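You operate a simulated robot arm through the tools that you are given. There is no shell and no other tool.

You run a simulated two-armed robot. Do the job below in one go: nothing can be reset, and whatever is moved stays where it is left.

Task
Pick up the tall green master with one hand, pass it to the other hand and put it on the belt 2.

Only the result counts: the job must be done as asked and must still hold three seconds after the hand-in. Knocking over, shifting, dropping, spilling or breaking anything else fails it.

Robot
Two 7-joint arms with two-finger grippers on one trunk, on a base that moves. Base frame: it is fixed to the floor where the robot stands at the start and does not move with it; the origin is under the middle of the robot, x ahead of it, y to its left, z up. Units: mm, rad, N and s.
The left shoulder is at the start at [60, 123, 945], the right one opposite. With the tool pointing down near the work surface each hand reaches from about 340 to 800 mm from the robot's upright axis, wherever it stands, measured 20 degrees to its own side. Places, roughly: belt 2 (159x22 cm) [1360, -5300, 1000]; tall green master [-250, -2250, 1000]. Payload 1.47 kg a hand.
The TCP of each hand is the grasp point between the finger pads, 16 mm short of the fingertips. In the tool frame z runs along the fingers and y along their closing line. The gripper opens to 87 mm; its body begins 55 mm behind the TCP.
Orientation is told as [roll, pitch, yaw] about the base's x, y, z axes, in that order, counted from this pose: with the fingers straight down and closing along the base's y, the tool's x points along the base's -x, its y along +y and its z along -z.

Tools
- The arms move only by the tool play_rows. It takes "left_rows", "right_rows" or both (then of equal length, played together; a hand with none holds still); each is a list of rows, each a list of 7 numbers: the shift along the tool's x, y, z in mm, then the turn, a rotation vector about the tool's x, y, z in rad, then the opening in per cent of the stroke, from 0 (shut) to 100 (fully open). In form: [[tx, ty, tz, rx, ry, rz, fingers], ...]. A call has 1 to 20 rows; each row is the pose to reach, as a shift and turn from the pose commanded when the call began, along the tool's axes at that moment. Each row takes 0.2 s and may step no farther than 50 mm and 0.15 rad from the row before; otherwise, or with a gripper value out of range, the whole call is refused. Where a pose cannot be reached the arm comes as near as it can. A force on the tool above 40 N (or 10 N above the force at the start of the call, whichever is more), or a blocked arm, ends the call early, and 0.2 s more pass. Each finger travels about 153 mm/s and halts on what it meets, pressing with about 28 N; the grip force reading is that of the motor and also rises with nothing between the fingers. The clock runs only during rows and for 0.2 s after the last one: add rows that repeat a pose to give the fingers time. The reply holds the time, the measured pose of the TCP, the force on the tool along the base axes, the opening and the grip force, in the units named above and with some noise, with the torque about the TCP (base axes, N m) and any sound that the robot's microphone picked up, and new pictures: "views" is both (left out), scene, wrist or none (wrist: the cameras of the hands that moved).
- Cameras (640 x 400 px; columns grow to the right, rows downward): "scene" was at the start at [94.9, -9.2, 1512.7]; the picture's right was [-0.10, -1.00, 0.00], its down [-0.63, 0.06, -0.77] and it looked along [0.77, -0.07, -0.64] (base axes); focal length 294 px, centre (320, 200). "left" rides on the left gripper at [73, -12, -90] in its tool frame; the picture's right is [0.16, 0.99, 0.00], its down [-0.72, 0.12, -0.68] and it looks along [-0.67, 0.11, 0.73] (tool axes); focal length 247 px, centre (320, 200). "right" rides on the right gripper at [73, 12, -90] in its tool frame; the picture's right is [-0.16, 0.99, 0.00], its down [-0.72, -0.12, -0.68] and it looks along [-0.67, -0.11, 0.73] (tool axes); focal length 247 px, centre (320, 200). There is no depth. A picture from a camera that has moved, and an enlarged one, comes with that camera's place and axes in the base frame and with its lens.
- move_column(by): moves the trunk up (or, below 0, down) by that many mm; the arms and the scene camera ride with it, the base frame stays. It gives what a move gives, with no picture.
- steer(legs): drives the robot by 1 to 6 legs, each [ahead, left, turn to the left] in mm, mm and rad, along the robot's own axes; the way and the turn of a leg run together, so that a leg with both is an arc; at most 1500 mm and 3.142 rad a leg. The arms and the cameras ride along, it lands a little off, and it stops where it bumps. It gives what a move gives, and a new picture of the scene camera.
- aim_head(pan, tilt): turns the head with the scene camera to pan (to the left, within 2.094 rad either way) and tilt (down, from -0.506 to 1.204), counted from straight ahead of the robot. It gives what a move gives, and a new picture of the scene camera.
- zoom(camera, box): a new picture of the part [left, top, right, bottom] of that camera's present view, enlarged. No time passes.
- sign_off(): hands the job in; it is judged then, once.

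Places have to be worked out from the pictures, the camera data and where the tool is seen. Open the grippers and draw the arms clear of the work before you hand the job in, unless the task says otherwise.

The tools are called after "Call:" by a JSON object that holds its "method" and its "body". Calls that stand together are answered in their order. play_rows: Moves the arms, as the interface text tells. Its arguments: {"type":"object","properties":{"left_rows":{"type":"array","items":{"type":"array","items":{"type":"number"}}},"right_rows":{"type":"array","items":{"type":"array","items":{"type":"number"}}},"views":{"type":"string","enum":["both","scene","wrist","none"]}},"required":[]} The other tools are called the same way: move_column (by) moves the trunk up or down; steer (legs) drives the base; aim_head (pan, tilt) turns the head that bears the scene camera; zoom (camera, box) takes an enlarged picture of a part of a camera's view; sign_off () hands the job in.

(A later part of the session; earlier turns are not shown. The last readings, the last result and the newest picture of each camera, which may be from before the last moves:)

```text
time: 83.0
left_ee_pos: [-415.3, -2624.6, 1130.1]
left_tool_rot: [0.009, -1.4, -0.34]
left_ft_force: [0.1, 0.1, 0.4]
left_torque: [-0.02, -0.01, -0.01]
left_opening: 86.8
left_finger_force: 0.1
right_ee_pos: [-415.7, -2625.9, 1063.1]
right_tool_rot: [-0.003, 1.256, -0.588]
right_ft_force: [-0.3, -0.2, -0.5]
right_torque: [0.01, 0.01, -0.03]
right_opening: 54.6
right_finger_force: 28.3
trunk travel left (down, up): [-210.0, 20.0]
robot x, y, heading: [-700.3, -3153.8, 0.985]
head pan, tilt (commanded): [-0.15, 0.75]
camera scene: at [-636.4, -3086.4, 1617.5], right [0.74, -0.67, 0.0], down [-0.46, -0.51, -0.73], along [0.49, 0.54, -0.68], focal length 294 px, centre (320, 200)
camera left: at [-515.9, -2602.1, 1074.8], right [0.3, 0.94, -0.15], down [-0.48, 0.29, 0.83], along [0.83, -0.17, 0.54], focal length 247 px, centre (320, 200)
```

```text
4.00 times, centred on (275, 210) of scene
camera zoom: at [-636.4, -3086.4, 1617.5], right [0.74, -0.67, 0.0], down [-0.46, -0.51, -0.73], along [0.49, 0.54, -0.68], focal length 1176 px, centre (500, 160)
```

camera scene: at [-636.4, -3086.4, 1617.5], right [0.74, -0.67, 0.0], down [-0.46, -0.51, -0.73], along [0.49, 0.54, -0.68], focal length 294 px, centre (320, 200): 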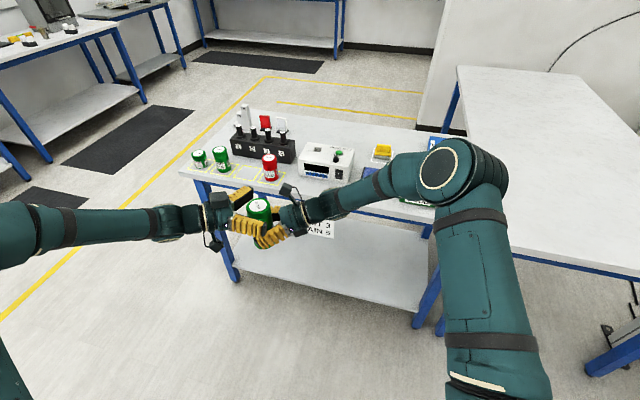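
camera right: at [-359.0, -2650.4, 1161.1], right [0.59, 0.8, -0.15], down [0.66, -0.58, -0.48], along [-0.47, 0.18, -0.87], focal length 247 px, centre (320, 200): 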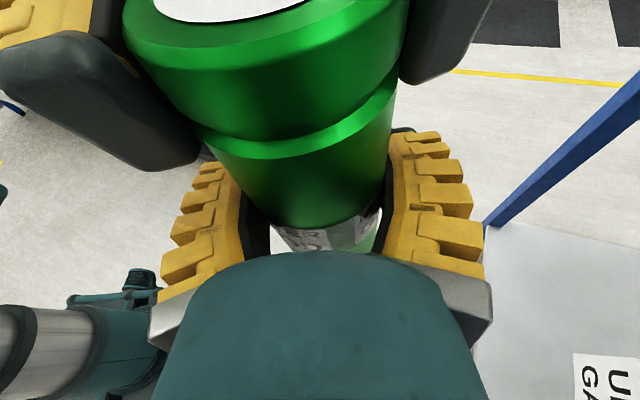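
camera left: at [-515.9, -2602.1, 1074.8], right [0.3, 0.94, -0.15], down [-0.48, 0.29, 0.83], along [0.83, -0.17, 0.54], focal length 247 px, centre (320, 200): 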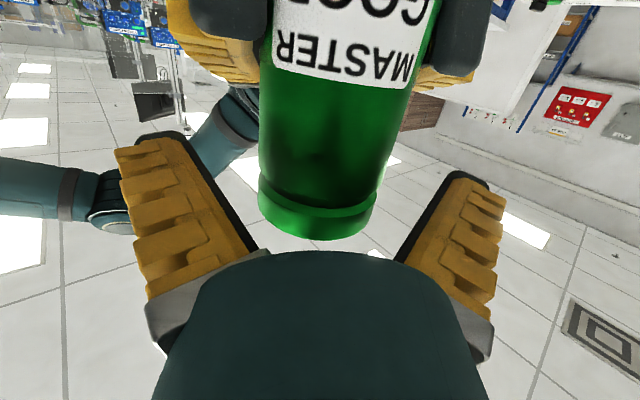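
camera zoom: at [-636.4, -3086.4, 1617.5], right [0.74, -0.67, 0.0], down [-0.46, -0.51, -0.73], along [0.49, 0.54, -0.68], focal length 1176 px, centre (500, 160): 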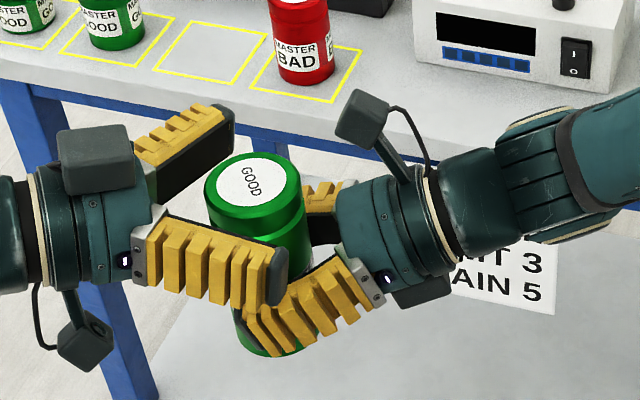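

The left hand has released and the master stays in the right hand. I withdraw the left hand straight back along its own axis by 130 mm.

Call:
{"method": "play_rows", "body": {"left_rows": [[0, 0, -15, 0, 0, 0, 100], [0, 0, -40, 0, 0, 0, 100], [0, 0, -70, 0, 0, 0, 100], [0, 0, -100, 0, 0, 0, 100], [0, 0, -130, 0, 0, 0, 100], [0, 0, -130, 0, 0, 0, 100]], "views": "scene"}}

Call:
{"method": "zoom", "body": {"camera": "scene", "box": [195, 160, 355, 260]}}

Call:
{"method": "zoom", "body": {"camera": "right", "box": [0, 0, 640, 400]}}

```text
time: 84.4
left_ee_pos: [-537.9, -2580.7, 1153.5]
left_tool_rot: [0.006, -1.397, -0.344]
left_ft_force: [0.4, 1.1, 0.8]
left_torque: [-0.01, 0.02, -0.02]
left_opening: 86.9
left_finger_force: 0.0
right_ee_pos: [-415.8, -2625.8, 1063.4]
right_tool_rot: [-0.001, 1.256, -0.587]
right_ft_force: [-0.5, -0.5, -0.5]
right_torque: [-0.01, 0.03, 0.0]
right_opening: 54.5
right_finger_force: 28.5
trunk travel left (down, up): [-210.0, 20.0]
robot x, y, heading: [-697.7, -3155.2, 0.992]
head pan, tilt (commanded): [-0.15, 0.75]
camera scene: at [-635.9, -3086.3, 1617.5], right [0.74, -0.67, 0.0], down [-0.46, -0.51, -0.73], along [0.49, 0.54, -0.68], focal length 294 px, centre (320, 200)
```

scene: 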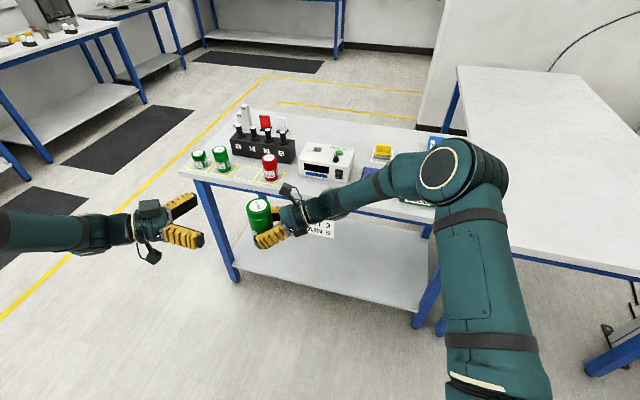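

```text
4.00 times, centred on (275, 210) of scene
camera zoom: at [-635.9, -3086.3, 1617.5], right [0.74, -0.67, 0.0], down [-0.46, -0.51, -0.73], along [0.49, 0.54, -0.68], focal length 1176 px, centre (500, 160)
```

zoom: 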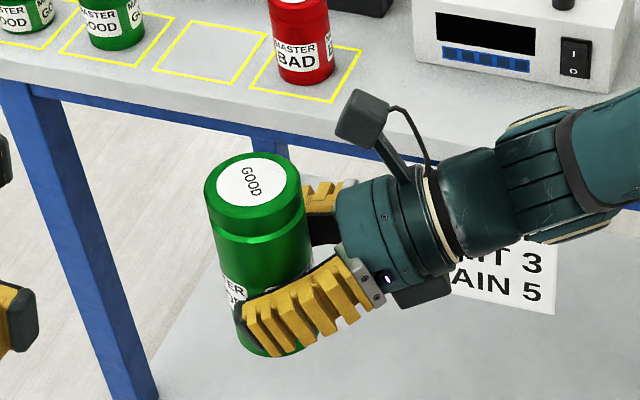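

```text
1.00 times, centred on (320, 200) of right (not enlarged: the box is as wide or as high as the picture)
camera zoom: at [-358.7, -2650.4, 1161.0], right [0.59, 0.8, -0.15], down [0.66, -0.58, -0.48], along [-0.47, 0.18, -0.87], focal length 247 px, centre (320, 200)
```

zoom: 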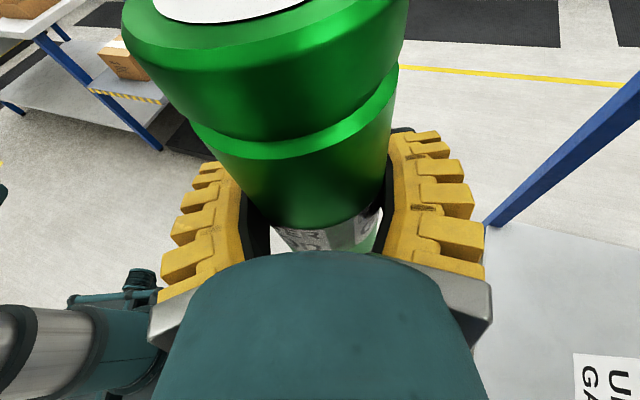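

The handover worked: the master is upright in the right hand. I turn the robot right in place toward belt 2 (bearing about -0.8 rad) and look.

Call:
{"method": "steer", "body": {"legs": [[0, 0, -1.8]]}}

Call:
{"method": "aim_head", "body": {"pan": 0.0, "tilt": 0.35}}

```text
time: 89.1
left_ee_pos: [-166.5, -3426.7, 1153.1]
left_tool_rot: [0.009, -1.399, -2.111]
left_ft_force: [0.6, -0.5, -1.1]
left_torque: [0.02, 0.0, -0.02]
left_opening: 87.2
left_finger_force: 0.0
right_ee_pos: [-233.6, -3535.0, 1063.8]
right_tool_rot: [-0.003, 1.255, -2.357]
right_ft_force: [-0.4, 0.3, 0.1]
right_torque: [0.0, -0.03, 0.01]
right_opening: 54.9
right_finger_force: 27.7
trunk travel left (down, up): [-210.0, 20.0]
robot x, y, heading: [-701.8, -3161.5, -0.786]
head pan, tilt (commanded): [-0.15, 0.75]
camera scene: at [-641.1, -3230.6, 1617.5], right [-0.8, -0.59, 0.0], down [-0.41, 0.55, -0.73], along [0.43, -0.59, -0.68], focal length 294 px, centre (320, 200)
```

scene: 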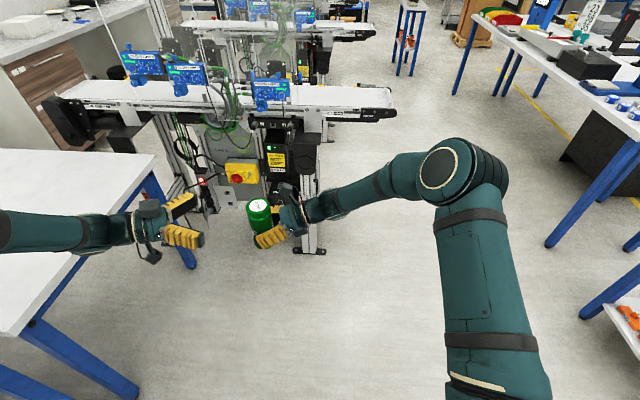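

```text
time: 89.9
left_ee_pos: [-165.7, -3427.0, 1151.3]
left_tool_rot: [0.007, -1.398, -2.109]
left_ft_force: [-1.0, -0.1, 0.1]
left_torque: [0.02, -0.01, -0.01]
left_opening: 87.0
left_finger_force: 0.0
right_ee_pos: [-233.4, -3535.8, 1063.9]
right_tool_rot: [-0.002, 1.255, -2.357]
right_ft_force: [-0.5, -0.7, 0.1]
right_torque: [-0.01, 0.01, 0.01]
right_opening: 54.6
right_finger_force: 27.9
trunk travel left (down, up): [-210.0, 20.0]
robot x, y, heading: [-696.6, -3155.9, -0.781]
head pan, tilt (commanded): [0.0, 0.351]
camera scene: at [-624.3, -3229.6, 1653.1], right [-0.71, -0.71, 0.0], down [-0.24, 0.24, -0.94], along [0.66, -0.66, -0.34], focal length 294 px, centre (320, 200)
```

scene: 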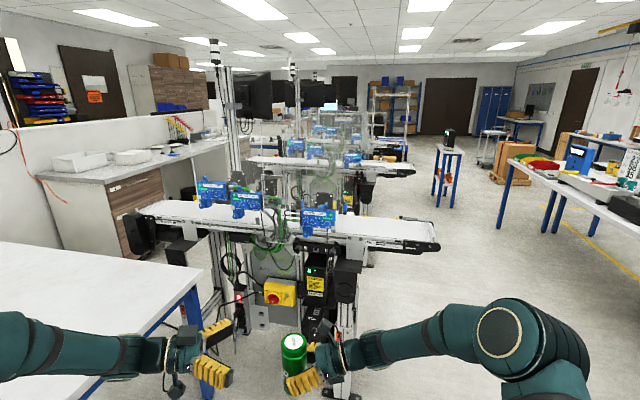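

Three parallel conveyors stand in a row. I zoom in to find labels identifying belt 2.

Call:
{"method": "zoom", "body": {"camera": "scene", "box": [180, 110, 440, 272]}}

Call:
{"method": "zoom", "body": {"camera": "scene", "box": [240, 120, 420, 220]}}

```text
2.46 times, centred on (310, 191) of scene
camera zoom: at [-624.3, -3229.6, 1653.1], right [-0.71, -0.71, 0.0], down [-0.24, 0.24, -0.94], along [0.66, -0.66, -0.34], focal length 724 px, centre (345, 222)
```

zoom: 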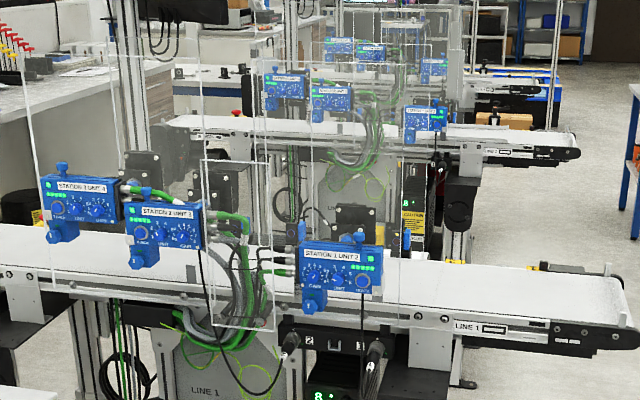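

```text
3.56 times, centred on (330, 170) of scene
camera zoom: at [-624.3, -3229.6, 1653.1], right [-0.71, -0.71, 0.0], down [-0.24, 0.24, -0.94], along [0.66, -0.66, -0.34], focal length 1046 px, centre (284, 307)
```

zoom: 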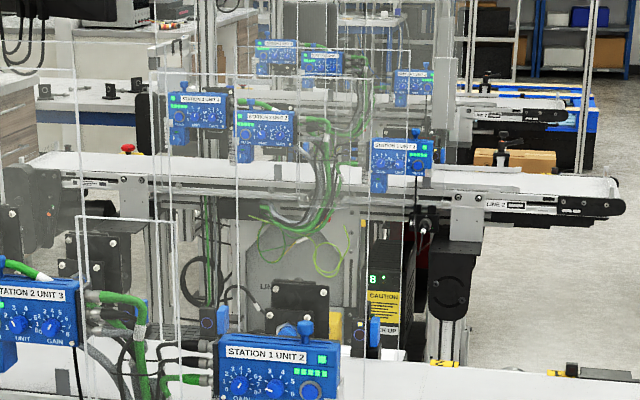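

The labels read LINE 1 (near), LINE 2 (middle), LINE 3 (far): belt 2 is the middle conveyor, from about [690,-5680] to [2030,-4920], running at yaw≈0.58; its right end is free of stations. I turn square to the belts and go round the right end of line 1 through the aisle, first sideways and ahead.

Call:
{"method": "steer", "body": {"legs": [[0, 0, -0.215], [600, -850, 0]]}}

```text
time: 98.5
left_ee_pos: [-618.9, -4483.0, 1153.0]
left_tool_rot: [0.008, -1.397, -2.321]
left_ft_force: [-0.5, -0.6, 0.5]
left_torque: [-0.01, 0.0, -0.01]
left_opening: 86.8
left_finger_force: 0.0
right_ee_pos: [-708.7, -4577.8, 1063.6]
right_tool_rot: [-0.001, 1.255, -2.568]
right_ft_force: [-0.6, 0.0, 0.5]
right_torque: [0.01, 0.03, -0.01]
right_opening: 54.6
right_finger_force: 27.6
trunk travel left (down, up): [-210.0, 20.0]
robot x, y, heading: [-1080.9, -4109.2, -0.998]
head pan, tilt (commanded): [0.0, 0.351]
camera scene: at [-1025.3, -4195.2, 1653.1], right [-0.84, -0.54, 0.0], down [-0.19, 0.29, -0.94], along [0.51, -0.79, -0.34], focal length 294 px, centre (320, 200)
```

scene: 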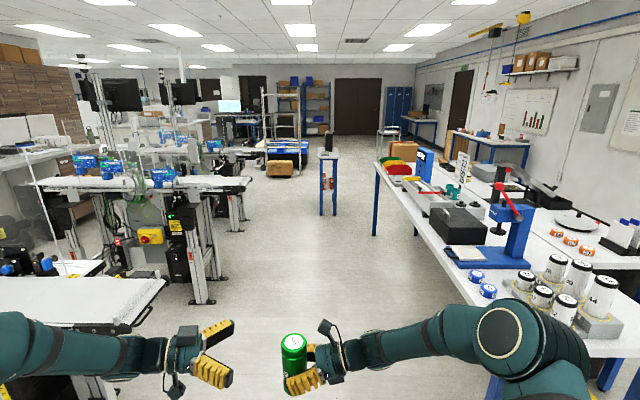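

The aisle ahead is clear, but the left forearm sticks far out to the left, toward line 1. I back up 300 mm first, then fold the left arm in.

Call:
{"method": "steer", "body": {"legs": [[-300, -50, 0]]}}

Call:
{"method": "play_rows", "body": {"left_rows": [[-8, -7, -14, -0.148, 0, -0.026, 100], [-16, -14, -27, -0.296, 0, -0.052, 100], [-23, -22, -41, -0.444, 0, -0.078, 100], [-31, -29, -55, -0.591, 0, -0.103, 100], [-39, -36, -69, -0.739, 0, -0.129, 100], [-47, -43, -82, -0.887, 0, -0.155, 100], [-47, -43, -82, -0.887, 0, -0.155, 100]], "views": "scene"}}

```text
time: 100.5
left_ee_pos: [-824.5, -4257.7, 1152.3]
left_tool_rot: [0.01, -1.398, -2.322]
left_ft_force: [-0.8, 0.2, 0.1]
left_torque: [0.0, 0.01, 0.03]
left_opening: 87.0
left_finger_force: 0.0
right_ee_pos: [-912.8, -4351.6, 1063.9]
right_tool_rot: [0.0, 1.256, -2.564]
right_ft_force: [-0.4, 0.7, 0.4]
right_torque: [0.0, -0.01, -0.02]
right_opening: 54.9
right_finger_force: 27.6
trunk travel left (down, up): [-210.0, 20.0]
robot x, y, heading: [-1286.7, -3880.8, -0.998]
head pan, tilt (commanded): [0.0, 0.351]
camera scene: at [-1231.4, -3970.1, 1653.2], right [-0.84, -0.55, 0.0], down [-0.19, 0.29, -0.94], along [0.51, -0.79, -0.34], focal length 294 px, centre (320, 200)
```

scene: 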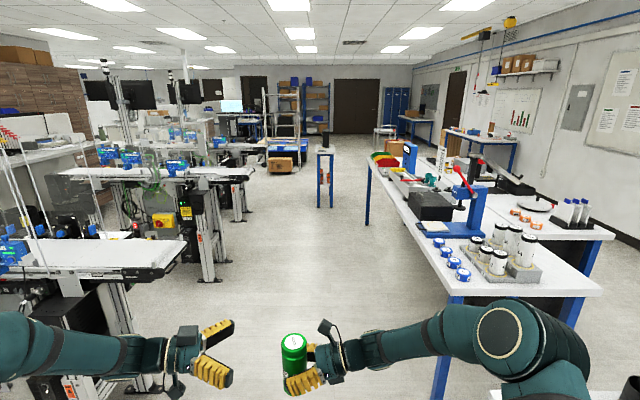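

```text
time: 102.1
left_ee_pos: [-806.0, -4174.9, 1213.8]
left_tool_rot: [-0.001, -1.397, -1.412]
left_ft_force: [0.5, 0.3, 0.0]
left_torque: [-0.03, 0.01, 0.01]
left_opening: 86.8
left_finger_force: 0.1
right_ee_pos: [-911.3, -4352.1, 1063.7]
right_tool_rot: [-0.004, 1.256, -2.567]
right_ft_force: [-0.6, -0.6, 0.6]
right_torque: [0.0, -0.02, 0.02]
right_opening: 54.6
right_finger_force: 27.8
trunk travel left (down, up): [-210.0, 20.0]
robot x, y, heading: [-1288.2, -3879.9, -0.995]
head pan, tilt (commanded): [0.0, 0.351]
camera scene: at [-1230.0, -3971.1, 1653.1], right [-0.84, -0.55, 0.0], down [-0.19, 0.29, -0.94], along [0.51, -0.79, -0.34], focal length 294 px, centre (320, 200)
```

scene: 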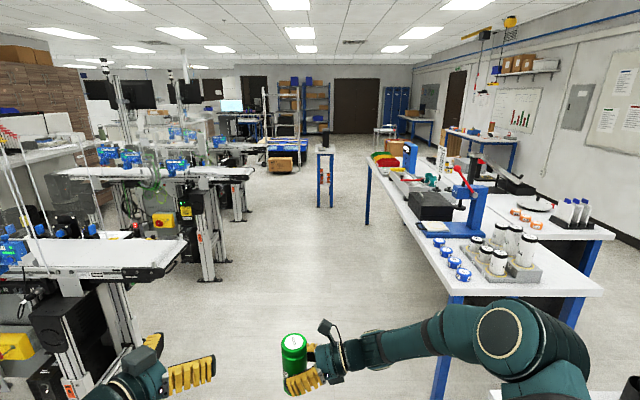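

The left arm is now folded ahead of the body. I pitch the left hand down again and draw it back and up, clear of everything.

Call:
{"method": "play_rows", "body": {"left_rows": [[-6, -3, -14, 0, 0.14, 0, 100], [-11, -5, -29, 0, 0.279, 0, 100], [-17, -8, -43, 0, 0.419, 0, 100], [-22, -10, -57, 0, 0.559, 0, 100], [-28, -13, -72, 0, 0.699, 0, 100], [-34, -15, -86, 0, 0.838, 0, 100], [-39, -18, -100, 0, 0.978, 0, 100], [-45, -20, -114, 0, 1.118, 0, 100], [-50, -23, -129, 0, 1.257, 0, 100], [-56, -25, -143, 0, 1.397, 0, 100], [-56, -25, -143, 0, 1.397, 0, 100]], "views": "scene"}}

```text
time: 104.5
left_ee_pos: [-851.9, -4049.6, 1293.5]
left_tool_rot: [-0.002, -0.001, -1.412]
left_ft_force: [0.7, -0.5, 0.4]
left_torque: [-0.01, 0.0, -0.01]
left_opening: 87.1
left_finger_force: 0.1
right_ee_pos: [-912.2, -4350.1, 1063.5]
right_tool_rot: [0.0, 1.254, -2.565]
right_ft_force: [0.4, -0.1, 0.0]
right_torque: [-0.01, -0.01, 0.02]
right_opening: 54.8
right_finger_force: 28.1
trunk travel left (down, up): [-210.0, 20.0]
robot x, y, heading: [-1287.0, -3882.8, -0.993]
head pan, tilt (commanded): [0.0, 0.351]
camera scene: at [-1236.5, -3973.6, 1658.9], right [-0.88, -0.48, 0.0], down [-0.14, 0.25, -0.96], along [0.46, -0.84, -0.28], focal length 294 px, centre (320, 200)
```

scene: 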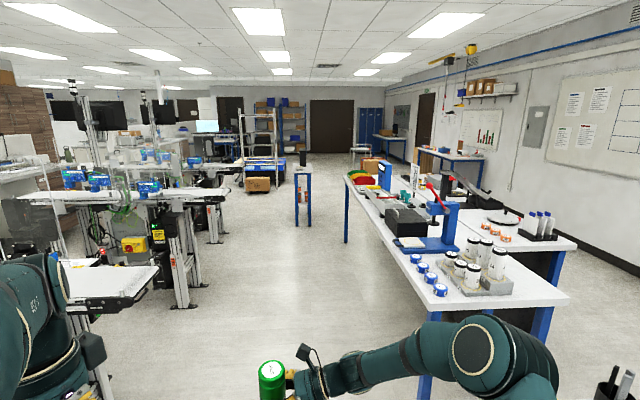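

The left elbow touches the head slightly; I ease the left hand 80 mm ahead and 60 mm down.

Call:
{"method": "play_rows", "body": {"left_rows": [[-18, 8, 15, 0, 0, 0, 100], [-37, 16, 30, 0, 0, 0, 100], [-55, 24, 45, 0, 0, 0, 100], [-73, 32, 60, 0, 0, 0, 100], [-73, 32, 60, 0, 0, 0, 100]], "views": "none"}}

Call:
{"method": "aim_head", "body": {"pan": 0.1, "tilt": 0.45}}

```text
time: 105.7
left_ee_pos: [-808.5, -4115.5, 1231.9]
left_tool_rot: [0.0, -0.003, -1.411]
left_ft_force: [-0.4, 0.1, 1.0]
left_torque: [-0.02, -0.02, 0.02]
left_opening: 87.0
left_finger_force: 0.0
right_ee_pos: [-911.7, -4350.8, 1064.2]
right_tool_rot: [0.001, 1.253, -2.563]
right_ft_force: [0.3, -0.4, -0.7]
right_torque: [0.0, 0.01, 0.01]
right_opening: 54.8
right_finger_force: 27.8
trunk travel left (down, up): [-210.0, 20.0]
robot x, y, heading: [-1288.8, -3882.9, -0.997]
head pan, tilt (commanded): [0.0, 0.351]
```

```text
time: 106.4
left_ee_pos: [-809.0, -4116.8, 1232.4]
left_tool_rot: [0.0, -0.001, -1.413]
left_ft_force: [0.2, -0.4, -0.8]
left_torque: [0.02, 0.02, 0.01]
left_opening: 86.8
left_finger_force: 0.1
right_ee_pos: [-913.1, -4351.3, 1063.5]
right_tool_rot: [0.0, 1.256, -2.565]
right_ft_force: [0.3, -0.9, 0.7]
right_torque: [0.02, 0.01, -0.01]
right_opening: 54.8
right_finger_force: 27.6
trunk travel left (down, up): [-210.0, 20.0]
robot x, y, heading: [-1289.1, -3887.6, -0.993]
head pan, tilt (commanded): [0.099, 0.45]
camera scene: at [-1224.0, -3964.5, 1643.9], right [-0.78, -0.63, 0.0], down [-0.27, 0.34, -0.9], along [0.56, -0.7, -0.44], focal length 294 px, centre (320, 200)
```

scene: 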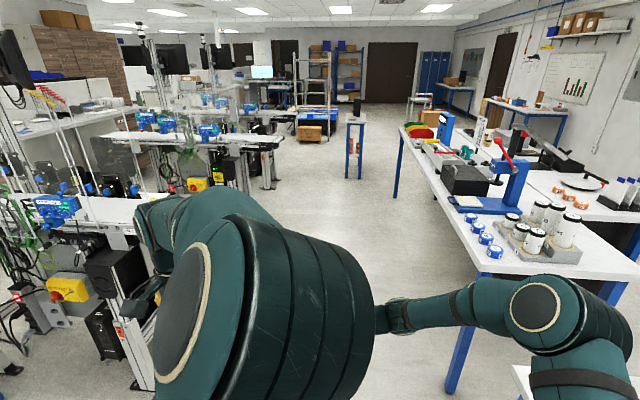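

The head is free, but the left elbow now blocks the view. I yaw the left hand outward 0.8 rad to bring that elbow down and out.

Call:
{"method": "play_rows", "body": {"left_rows": [[0, 0, 0, 0, 0, -0.135, 100], [0, 0, 0, 0, 0, -0.27, 100], [0, 0, 0, 0, 0, -0.405, 100], [0, 0, 0, 0, 0, -0.54, 100], [0, 0, 0, 0, 0, -0.675, 100], [0, 0, 0, 0, 0, -0.81, 100], [0, 0, 0, 0, 0, -0.81, 100]], "views": "scene"}}

```text
time: 108.0
left_ee_pos: [-808.9, -4116.9, 1232.6]
left_tool_rot: [-0.001, -0.001, -0.6]
left_ft_force: [0.7, -0.2, 0.0]
left_torque: [0.01, 0.0, -0.01]
left_opening: 86.9
left_finger_force: 0.0
right_ee_pos: [-912.4, -4351.0, 1063.5]
right_tool_rot: [-0.003, 1.255, -2.566]
right_ft_force: [-0.2, 0.6, -0.3]
right_torque: [0.0, 0.03, 0.0]
right_opening: 54.7
right_finger_force: 28.0
trunk travel left (down, up): [-210.0, 20.0]
robot x, y, heading: [-1287.7, -3881.9, -0.99]
head pan, tilt (commanded): [0.099, 0.45]
camera scene: at [-1224.1, -3964.2, 1644.0], right [-0.78, -0.63, 0.0], down [-0.27, 0.34, -0.9], along [0.56, -0.7, -0.44], focal length 294 px, centre (320, 200)
```

scene: 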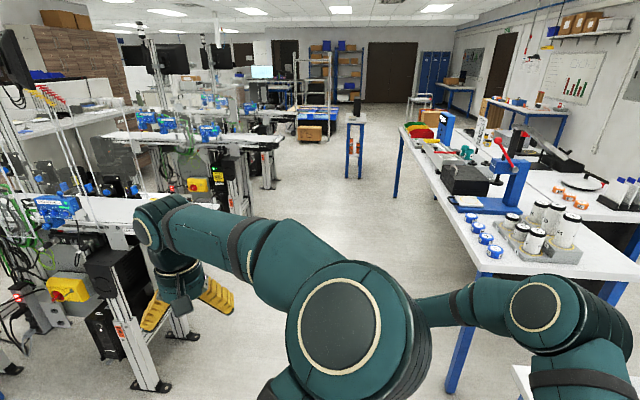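

That brought the elbow to the middle instead; I undo this yaw and return the left hand to the earlier low-elbow posture, which left the view clear.

Call:
{"method": "play_rows", "body": {"left_rows": [[0, 0, 0, 0, 0, 0.135, 100], [0, 0, 0, 0, 0, 0.27, 100], [0, 0, 0, 0, 0, 0.405, 100], [0, 0, 0, 0, 0, 0.54, 100], [0, 0, 0, 0, 0, 0.675, 100], [0, 0, 0, 0, 0, 0.81, 100], [0, 0, 0, 0, 0, 0.81, 100]], "views": "none"}}

Call:
{"method": "play_rows", "body": {"left_rows": [[0, 0, 2, 0, -0.14, 0, 100], [0, 0, 4, 0, -0.279, 0, 100], [0, 0, 6, 0, -0.419, 0, 100], [-5, 0, 8, 0, -0.559, 0, 100], [-10, 0, 10, 0, -0.699, 0, 100], [-15, 0, 12, 0, -0.838, 0, 100], [-20, 0, 14, 0, -0.978, 0, 100], [-25, 0, 16, 0, -1.118, 0, 100], [-30, 0, 18, 0, -1.257, 0, 100], [-35, 0, 20, 0, -1.397, 0, 100], [-35, 0, 20, 0, -1.397, 0, 100]], "views": "scene"}}

```text
time: 109.6
left_ee_pos: [-809.3, -4117.7, 1231.5]
left_tool_rot: [0.001, -0.001, -1.416]
left_ft_force: [0.0, 0.4, -0.2]
left_torque: [0.03, 0.01, -0.01]
left_opening: 87.1
left_finger_force: 0.1
right_ee_pos: [-912.0, -4351.7, 1062.9]
right_tool_rot: [-0.002, 1.255, -2.567]
right_ft_force: [0.7, -0.1, 0.0]
right_torque: [0.01, 0.02, 0.0]
right_opening: 54.8
right_finger_force: 27.5
trunk travel left (down, up): [-210.0, 20.0]
robot x, y, heading: [-1286.0, -3882.5, -0.996]
head pan, tilt (commanded): [0.099, 0.45]
```

```text
time: 112.0
left_ee_pos: [-803.4, -4151.8, 1211.2]
left_tool_rot: [0.003, -1.4, -1.415]
left_ft_force: [0.5, -0.4, 0.2]
left_torque: [-0.03, -0.01, -0.03]
left_opening: 87.1
left_finger_force: 0.1
right_ee_pos: [-912.6, -4350.8, 1063.1]
right_tool_rot: [-0.001, 1.254, -2.564]
right_ft_force: [-0.5, -0.3, -0.3]
right_torque: [0.0, 0.01, 0.0]
right_opening: 55.0
right_finger_force: 27.8
trunk travel left (down, up): [-210.0, 20.0]
robot x, y, heading: [-1286.2, -3881.3, -0.993]
head pan, tilt (commanded): [0.099, 0.45]
camera scene: at [-1224.9, -3964.4, 1644.0], right [-0.78, -0.63, 0.0], down [-0.27, 0.34, -0.9], along [0.56, -0.7, -0.44], focal length 294 px, centre (320, 200)
```

scene: 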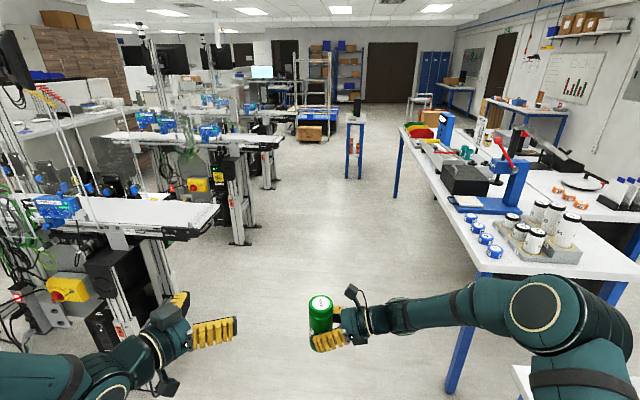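

The view is clear with the left arm low. I zoom in on line 2's right end to plan the placement.

Call:
{"method": "zoom", "body": {"camera": "scene", "box": [90, 90, 300, 221]}}

Call:
{"method": "zoom", "body": {"camera": "scene", "box": [0, 140, 240, 290]}}

```text
3.05 times, centred on (195, 156) of scene
camera zoom: at [-1224.9, -3964.4, 1644.0], right [-0.78, -0.63, 0.0], down [-0.27, 0.34, -0.9], along [0.56, -0.7, -0.44], focal length 896 px, centre (701, 336)
```

zoom: 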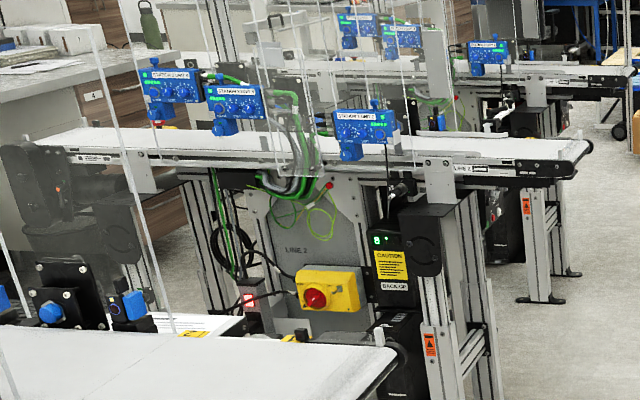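

```text
2.67 times, centred on (120, 215) of scene
camera zoom: at [-1224.9, -3964.4, 1644.0], right [-0.78, -0.63, 0.0], down [-0.27, 0.34, -0.9], along [0.56, -0.7, -0.44], focal length 784 px, centre (853, 160)
```

zoom: 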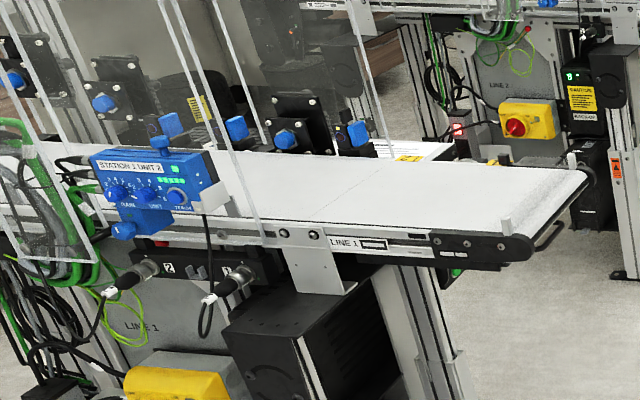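

Line 2's free right end has no side rails, but the blue "unit 2" hangs at its near edge where my left elbow would be if I faced the belt. So I'll approach from the belt's end instead: drive down the aisle (s≈-3320) in steps.

Call:
{"method": "steer", "body": {"legs": [[1350, -120, 0]]}}

```text
time: 118.8
left_ee_pos: [-159.0, -5348.2, 1210.5]
left_tool_rot: [0.001, -1.399, -1.411]
left_ft_force: [-0.4, -0.3, -0.1]
left_torque: [0.04, 0.01, -0.01]
left_opening: 87.0
left_finger_force: 0.1
right_ee_pos: [-265.6, -5550.1, 1063.1]
right_tool_rot: [-0.002, 1.255, -2.562]
right_ft_force: [0.3, -1.1, 1.2]
right_torque: [-0.01, -0.04, 0.0]
right_opening: 54.7
right_finger_force: 27.8
trunk travel left (down, up): [-210.0, 20.0]
robot x, y, heading: [-648.4, -5082.4, -0.987]
head pan, tilt (commanded): [0.099, 0.45]
camera scene: at [-579.8, -5164.1, 1643.9], right [-0.78, -0.63, 0.0], down [-0.27, 0.34, -0.9], along [0.57, -0.7, -0.44], focal length 294 px, centre (320, 200)
```

scene: 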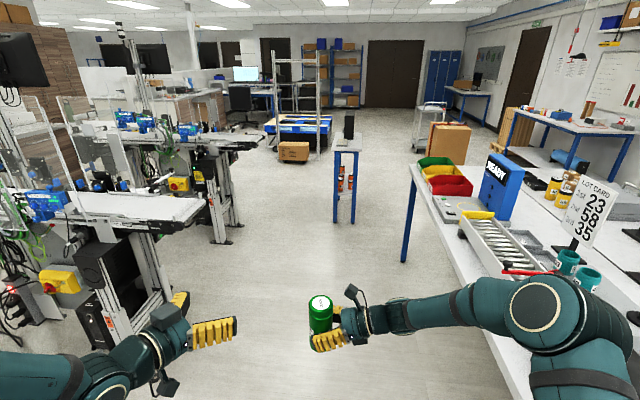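

Call:
{"method": "zoom", "body": {"camera": "scene", "box": [0, 150, 240, 300]}}

Call:
{"method": "zoom", "body": {"camera": "scene", "box": [130, 180, 230, 242]}}

```text
2.67 times, centred on (120, 225) of scene
camera zoom: at [-579.8, -5164.1, 1643.9], right [-0.78, -0.63, 0.0], down [-0.27, 0.34, -0.9], along [0.57, -0.7, -0.44], focal length 784 px, centre (853, 133)
```

zoom: 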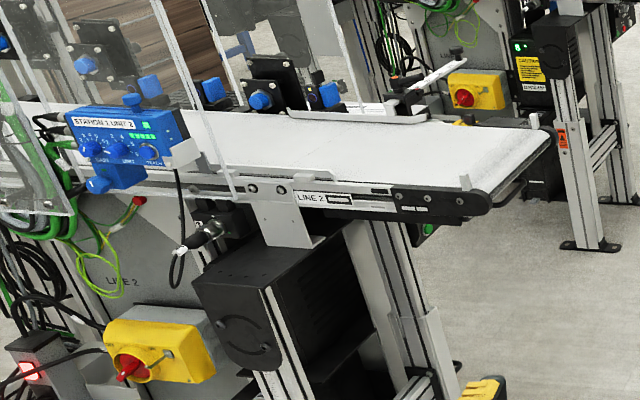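

```text
6.40 times, centred on (180, 211) of scene
camera zoom: at [-579.8, -5164.1, 1643.9], right [-0.78, -0.63, 0.0], down [-0.27, 0.34, -0.9], along [0.57, -0.7, -0.44], focal length 1882 px, centre (1216, 130)
```

zoom: 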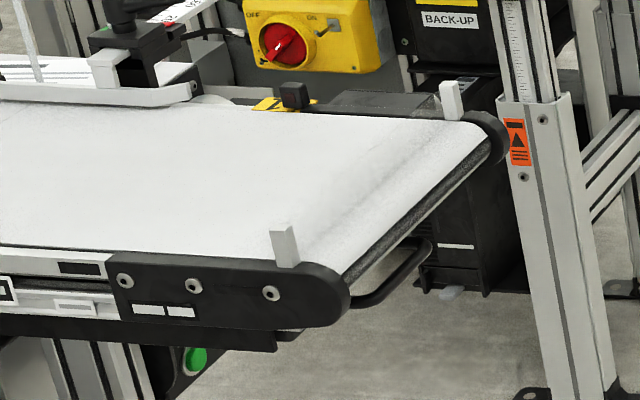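

Belt 2's right end is open, with only small white posts at the edges and a low guide on the far side further in. I drive on ahead 1290 mm so I'm level with the belt's axis.

Call:
{"method": "steer", "body": {"legs": [[1290, -30, 0]]}}

```text
time: 125.2
left_ee_pos: [515.4, -6412.5, 1211.1]
left_tool_rot: [0.001, -1.397, -1.405]
left_ft_force: [0.2, 0.7, 1.0]
left_torque: [-0.05, 0.01, -0.01]
left_opening: 86.9
left_finger_force: 0.1
right_ee_pos: [409.3, -6614.1, 1063.2]
right_tool_rot: [-0.003, 1.255, -2.555]
right_ft_force: [1.1, 0.1, 0.2]
right_torque: [0.01, -0.05, 0.01]
right_opening: 54.8
right_finger_force: 28.0
trunk travel left (down, up): [-210.0, 20.0]
robot x, y, heading: [28.6, -6150.5, -0.977]
head pan, tilt (commanded): [0.099, 0.45]
camera scene: at [93.4, -6231.0, 1643.9], right [-0.77, -0.64, 0.0], down [-0.28, 0.34, -0.9], along [0.57, -0.69, -0.44], focal length 294 px, centre (320, 200)
```

scene: 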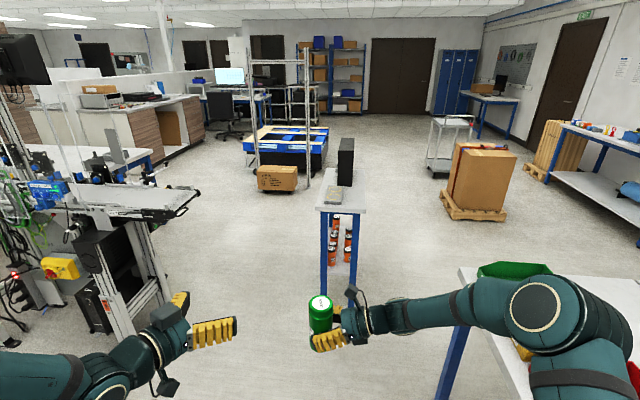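

Clear around me; I now turn left to face along belt 2 (heading ≈0.578).

Call:
{"method": "steer", "body": {"legs": [[0, 0, 1.555]]}}

Call:
{"method": "aim_head", "body": {"pan": 0.0, "tilt": 0.6}}

```text
time: 129.3
left_ee_pos: [303.5, -5669.5, 1212.5]
left_tool_rot: [0.001, -1.399, 0.144]
left_ft_force: [0.0, -0.3, 0.0]
left_torque: [0.02, -0.01, -0.06]
left_opening: 87.1
left_finger_force: 0.1
right_ee_pos: [502.0, -5780.0, 1062.3]
right_tool_rot: [-0.001, 1.254, -1.008]
right_ft_force: [-0.2, 0.4, 0.0]
right_torque: [0.03, 0.05, 0.0]
right_opening: 54.9
right_finger_force: 28.2
trunk travel left (down, up): [-210.0, 20.0]
robot x, y, heading: [29.3, -6149.7, 0.566]
head pan, tilt (commanded): [0.099, 0.45]
camera scene: at [109.9, -6088.6, 1643.9], right [0.62, -0.79, 0.0], down [-0.34, -0.27, -0.9], along [0.71, 0.56, -0.44], focal length 294 px, centre (320, 200)
```

scene: 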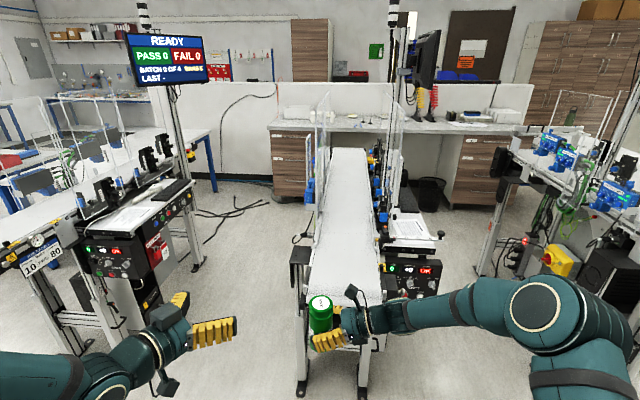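

```text
time: 130.0
left_ee_pos: [302.8, -5670.0, 1212.0]
left_tool_rot: [0.001, -1.399, 0.145]
left_ft_force: [0.3, -0.2, -1.1]
left_torque: [0.02, -0.02, -0.02]
left_opening: 86.9
left_finger_force: 0.0
right_ee_pos: [501.0, -5780.0, 1063.1]
right_tool_rot: [-0.001, 1.254, -1.006]
right_ft_force: [-0.2, -0.2, 0.1]
right_torque: [0.02, 0.03, 0.0]
right_opening: 54.7
right_finger_force: 27.8
trunk travel left (down, up): [-210.0, 20.0]
robot x, y, heading: [33.5, -6147.2, 0.567]
head pan, tilt (commanded): [0.0, 0.6]
camera scene: at [112.3, -6098.1, 1630.4], right [0.54, -0.84, 0.0], down [-0.48, -0.3, -0.83], along [0.7, 0.44, -0.56], focal length 294 px, centre (320, 200)
```

scene: 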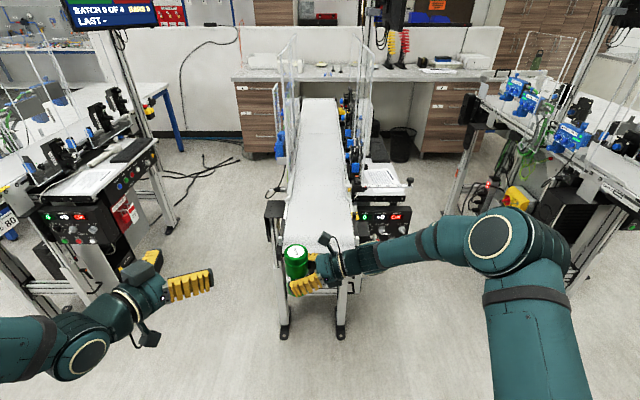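

Belt 2 lies straight ahead. I zoom in on its end and the console at its right side.

Call:
{"method": "zoom", "body": {"camera": "scene", "box": [240, 120, 440, 300]}}

Call:
{"method": "zoom", "body": {"camera": "scene", "box": [260, 80, 420, 180]}}

```text
2.22 times, centred on (340, 210) of scene
camera zoom: at [112.3, -6098.1, 1630.4], right [0.54, -0.84, 0.0], down [-0.48, -0.3, -0.83], along [0.7, 0.44, -0.56], focal length 653 px, centre (276, 178)
```

zoom: 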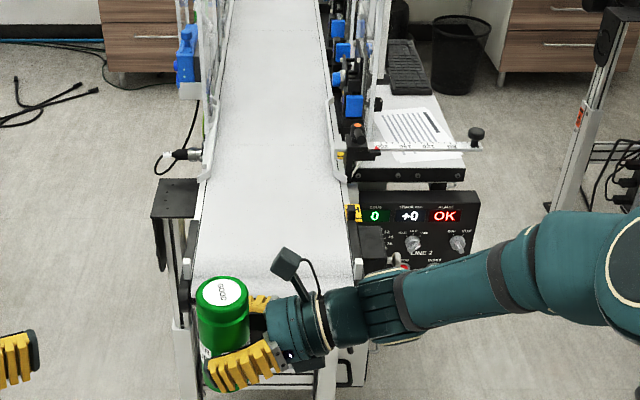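

```text
4.00 times, centred on (340, 130) of scene
camera zoom: at [112.3, -6098.1, 1630.4], right [0.54, -0.84, 0.0], down [-0.48, -0.3, -0.83], along [0.7, 0.44, -0.56], focal length 1176 px, centre (240, 480)
```

zoom: 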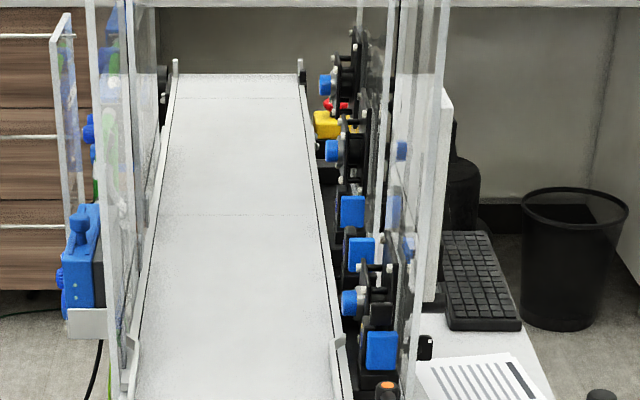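

I zoom tightly on the guide tips and belt edges for a height measurement.

Call:
{"method": "zoom", "body": {"camera": "scene", "box": [290, 170, 390, 250]}}

Call:
{"method": "zoom", "body": {"camera": "right", "box": [0, 0, 640, 400]}}

```text
5.00 times, centred on (340, 210) of scene
camera zoom: at [112.3, -6098.1, 1630.4], right [0.54, -0.84, 0.0], down [-0.48, -0.3, -0.83], along [0.7, 0.44, -0.56], focal length 1470 px, centre (220, 150)
```

zoom: 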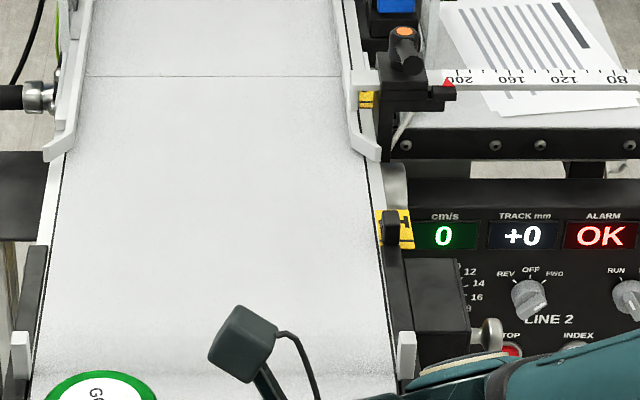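

```text
1.00 times, centred on (320, 200) of right (not enlarged: the box is as wide or as high as the picture)
camera zoom: at [543.7, -5827.1, 1160.8], right [0.86, 0.49, -0.15], down [0.37, -0.8, -0.48], along [-0.35, 0.35, -0.87], focal length 247 px, centre (320, 200)
```

zoom: 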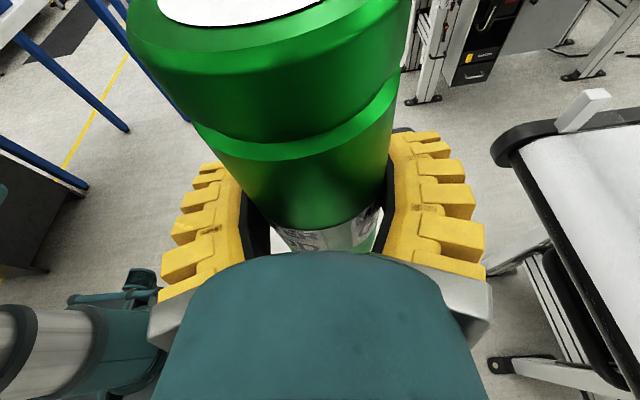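

Triangulating the left edge post with both cameras gives post top z≈1031 and belt surface z≈1000; the display reads 0 cm/s. The belt's centreline is 5 mm left of my axis, posts 769 mm ahead. I first raise the right hand 45 mm so the master's bottom is near z=1054.

Call:
{"method": "play_rows", "body": {"right_rows": [[11, 0, -3.5, 0, 0, 0, 0], [21, 0, -7, 0, 0, 0, 0], [32, 0, -10.5, 0, 0, 0, 0], [43, 0, -14, 0, 0, 0, 0], [43, 0, -14, 0, 0, 0, 0]], "views": "scene"}}

```text
time: 131.2
left_ee_pos: [303.5, -5668.5, 1211.2]
left_tool_rot: [0.004, -1.398, 0.144]
left_ft_force: [1.5, -0.2, -0.8]
left_torque: [0.01, 0.0, 0.0]
left_opening: 87.0
left_finger_force: 0.0
right_ee_pos: [501.7, -5781.3, 1107.5]
right_tool_rot: [-0.002, 1.254, -1.005]
right_ft_force: [0.3, -1.4, -3.8]
right_torque: [0.01, 0.02, 0.0]
right_opening: 54.6
right_finger_force: 27.8
trunk travel left (down, up): [-210.0, 20.0]
robot x, y, heading: [27.6, -6150.5, 0.565]
head pan, tilt (commanded): [0.0, 0.6]
camera scene: at [112.5, -6098.0, 1630.4], right [0.54, -0.84, 0.0], down [-0.48, -0.3, -0.82], along [0.7, 0.44, -0.57], focal length 294 px, centre (320, 200)
```

scene: 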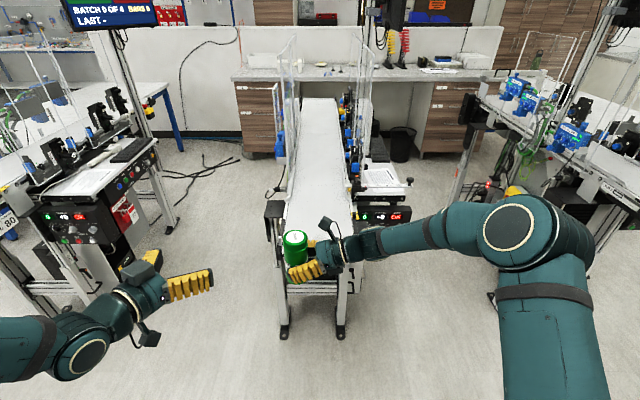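

The right-hand load now reads the master's weight. I shift right 53 mm and advance 130 mm, then check the alignment with the belt.

Call:
{"method": "steer", "body": {"legs": [[130, -53, 0]]}}

Call:
{"method": "zoom", "body": {"camera": "scene", "box": [230, 130, 430, 330]}}

Call:
{"method": "zoom", "body": {"camera": "right", "box": [0, 0, 640, 400]}}

```text
time: 132.6
left_ee_pos: [438.5, -5644.7, 1211.8]
left_tool_rot: [0.001, -1.396, 0.15]
left_ft_force: [0.8, -0.6, 0.0]
left_torque: [-0.03, 0.03, 0.02]
left_opening: 87.3
left_finger_force: 0.0
right_ee_pos: [636.3, -5755.8, 1107.3]
right_tool_rot: [-0.006, 1.254, -1.005]
right_ft_force: [-0.1, 0.1, -4.2]
right_torque: [0.03, 0.02, 0.01]
right_opening: 54.6
right_finger_force: 28.2
trunk travel left (down, up): [-210.0, 20.0]
robot x, y, heading: [164.9, -6126.5, 0.574]
head pan, tilt (commanded): [0.0, 0.6]
camera scene: at [249.5, -6074.0, 1630.3], right [0.54, -0.84, 0.0], down [-0.48, -0.31, -0.82], along [0.69, 0.45, -0.57], focal length 294 px, centre (320, 200)
```

scene: 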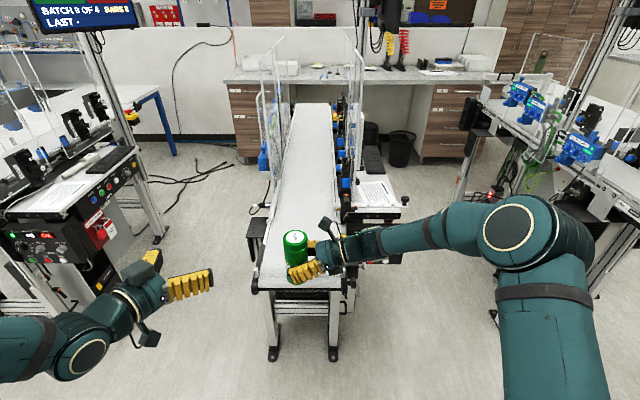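

```text
2.00 times, centred on (330, 230) of scene
camera zoom: at [249.5, -6074.0, 1630.3], right [0.54, -0.84, 0.0], down [-0.48, -0.31, -0.82], along [0.69, 0.45, -0.57], focal length 588 px, centre (300, 140)
```

zoom: 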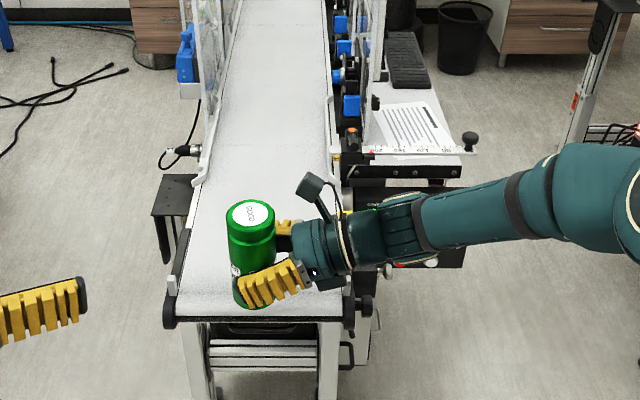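

```text
1.00 times, centred on (320, 200) of right (not enlarged: the box is as wide or as high as the picture)
camera zoom: at [679.5, -5802.3, 1205.3], right [0.86, 0.49, -0.15], down [0.37, -0.8, -0.48], along [-0.35, 0.35, -0.87], focal length 247 px, centre (320, 200)
```

zoom: 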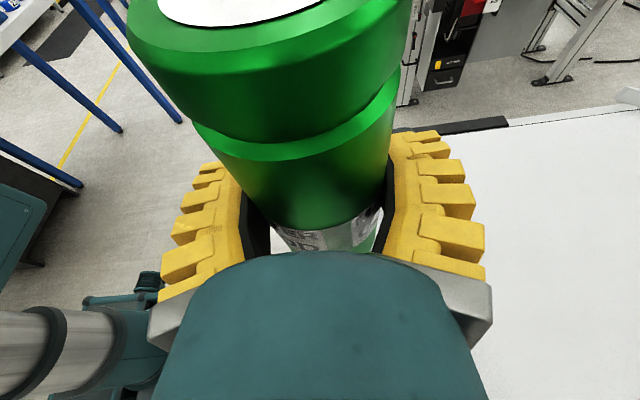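

The master is centred over the belt's end. Before going further I look closely at the hardware to the right of the belt, under the right hand.

Call:
{"method": "zoom", "body": {"camera": "scene", "box": [320, 200, 420, 300]}}

Call:
{"method": "zoom", "body": {"camera": "scene", "box": [240, 210, 340, 310]}}

```text
4.00 times, centred on (370, 250) of scene
camera zoom: at [249.5, -6074.0, 1630.3], right [0.54, -0.84, 0.0], down [-0.48, -0.31, -0.82], along [0.69, 0.45, -0.57], focal length 1176 px, centre (120, 0)
```

zoom: 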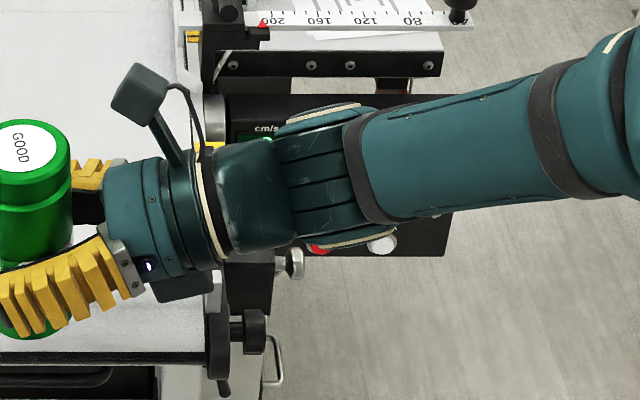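

```text
4.00 times, centred on (290, 260) of scene
camera zoom: at [249.5, -6074.0, 1630.3], right [0.54, -0.84, 0.0], down [-0.48, -0.31, -0.82], along [0.69, 0.45, -0.57], focal length 1176 px, centre (440, -40)
```

zoom: 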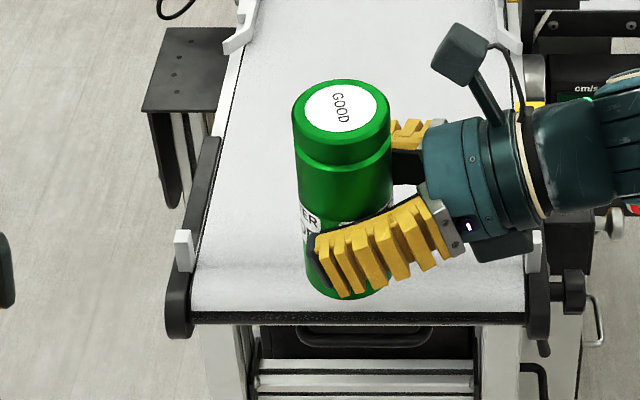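

Nothing close beneath the hand is higher than about z 1010–1030. To keep the forearm away from the console when placing deeper, I try yawing the right hand 0.6 rad clockwise about the master's axis so that it reaches from behind-right.

Call:
{"method": "play_rows", "body": {"right_rows": [[0, 0, 0, -0.114, 0, 0.037, 0], [0, 0, 0, -0.228, 0, 0.075, 0], [0, 0, 0, -0.342, 0, 0.112, 0], [0, 0, 0, -0.456, 0, 0.149, 0], [0, 0, 0, -0.57, 0, 0.187, 0], [0, 0, 0, -0.57, 0, 0.187, 0]], "views": "both"}}

```text
time: 134.0
left_ee_pos: [437.1, -5645.6, 1210.9]
left_tool_rot: [0.004, -1.397, 0.147]
left_ft_force: [0.1, 0.2, 0.3]
left_torque: [-0.01, -0.01, 0.03]
left_opening: 87.0
left_finger_force: 0.2
right_ee_pos: [636.5, -5756.7, 1107.8]
right_tool_rot: [-0.004, 1.253, -1.606]
right_ft_force: [0.2, 0.2, -4.0]
right_torque: [-0.01, 0.0, 0.03]
right_opening: 54.7
right_finger_force: 27.9
trunk travel left (down, up): [-210.0, 20.0]
robot x, y, heading: [162.3, -6125.9, 0.572]
head pan, tilt (commanded): [0.0, 0.6]
camera scene: at [249.1, -6074.9, 1630.3], right [0.54, -0.84, 0.0], down [-0.48, -0.3, -0.82], along [0.69, 0.45, -0.57], focal length 294 px, centre (320, 200)
camera right: at [644.5, -5819.8, 1206.3], right [0.99, -0.08, -0.15], down [-0.14, -0.87, -0.48], along [-0.09, 0.49, -0.87], focal length 247 px, centre (320, 200)
```

scene: 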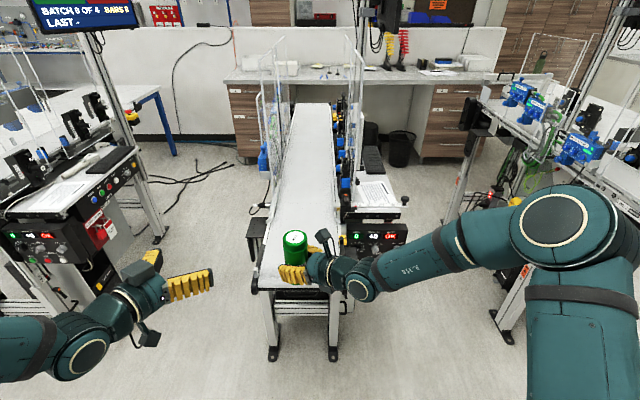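
right: 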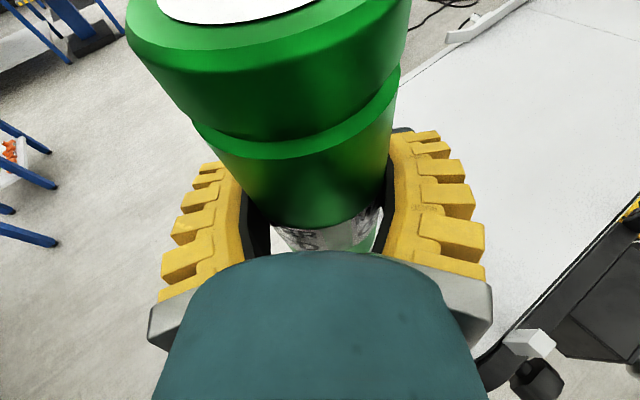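

The yaw was reached and the console is now visible and clear of the forearm. I zoom in on the right side of the belt to check heights.

Call:
{"method": "zoom", "body": {"camera": "scene", "box": [320, 190, 420, 290]}}

Call:
{"method": "zoom", "body": {"camera": "right", "box": [440, 150, 640, 400]}}

```text
4.00 times, centred on (370, 240) of scene
camera zoom: at [249.1, -6074.9, 1630.3], right [0.54, -0.84, 0.0], down [-0.48, -0.3, -0.82], along [0.69, 0.45, -0.57], focal length 1176 px, centre (120, 40)
```

zoom: 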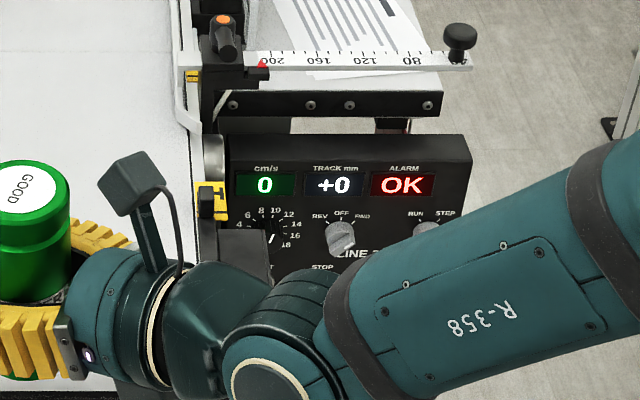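

```text
1.60 times, centred on (540, 275) of right
camera zoom: at [644.5, -5819.8, 1206.3], right [0.99, -0.08, -0.15], down [-0.14, -0.87, -0.48], along [-0.09, 0.49, -0.87], focal length 395 px, centre (-32, 80)
```

zoom: 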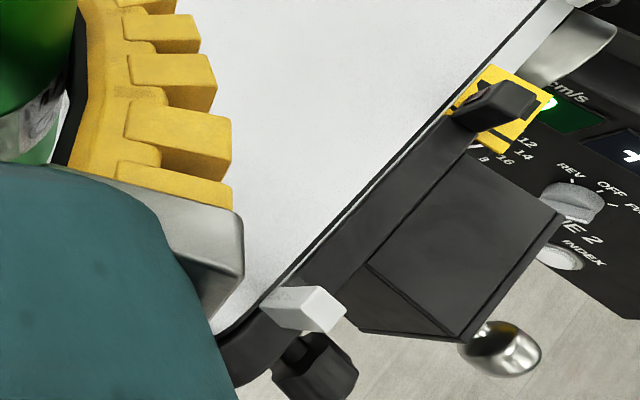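

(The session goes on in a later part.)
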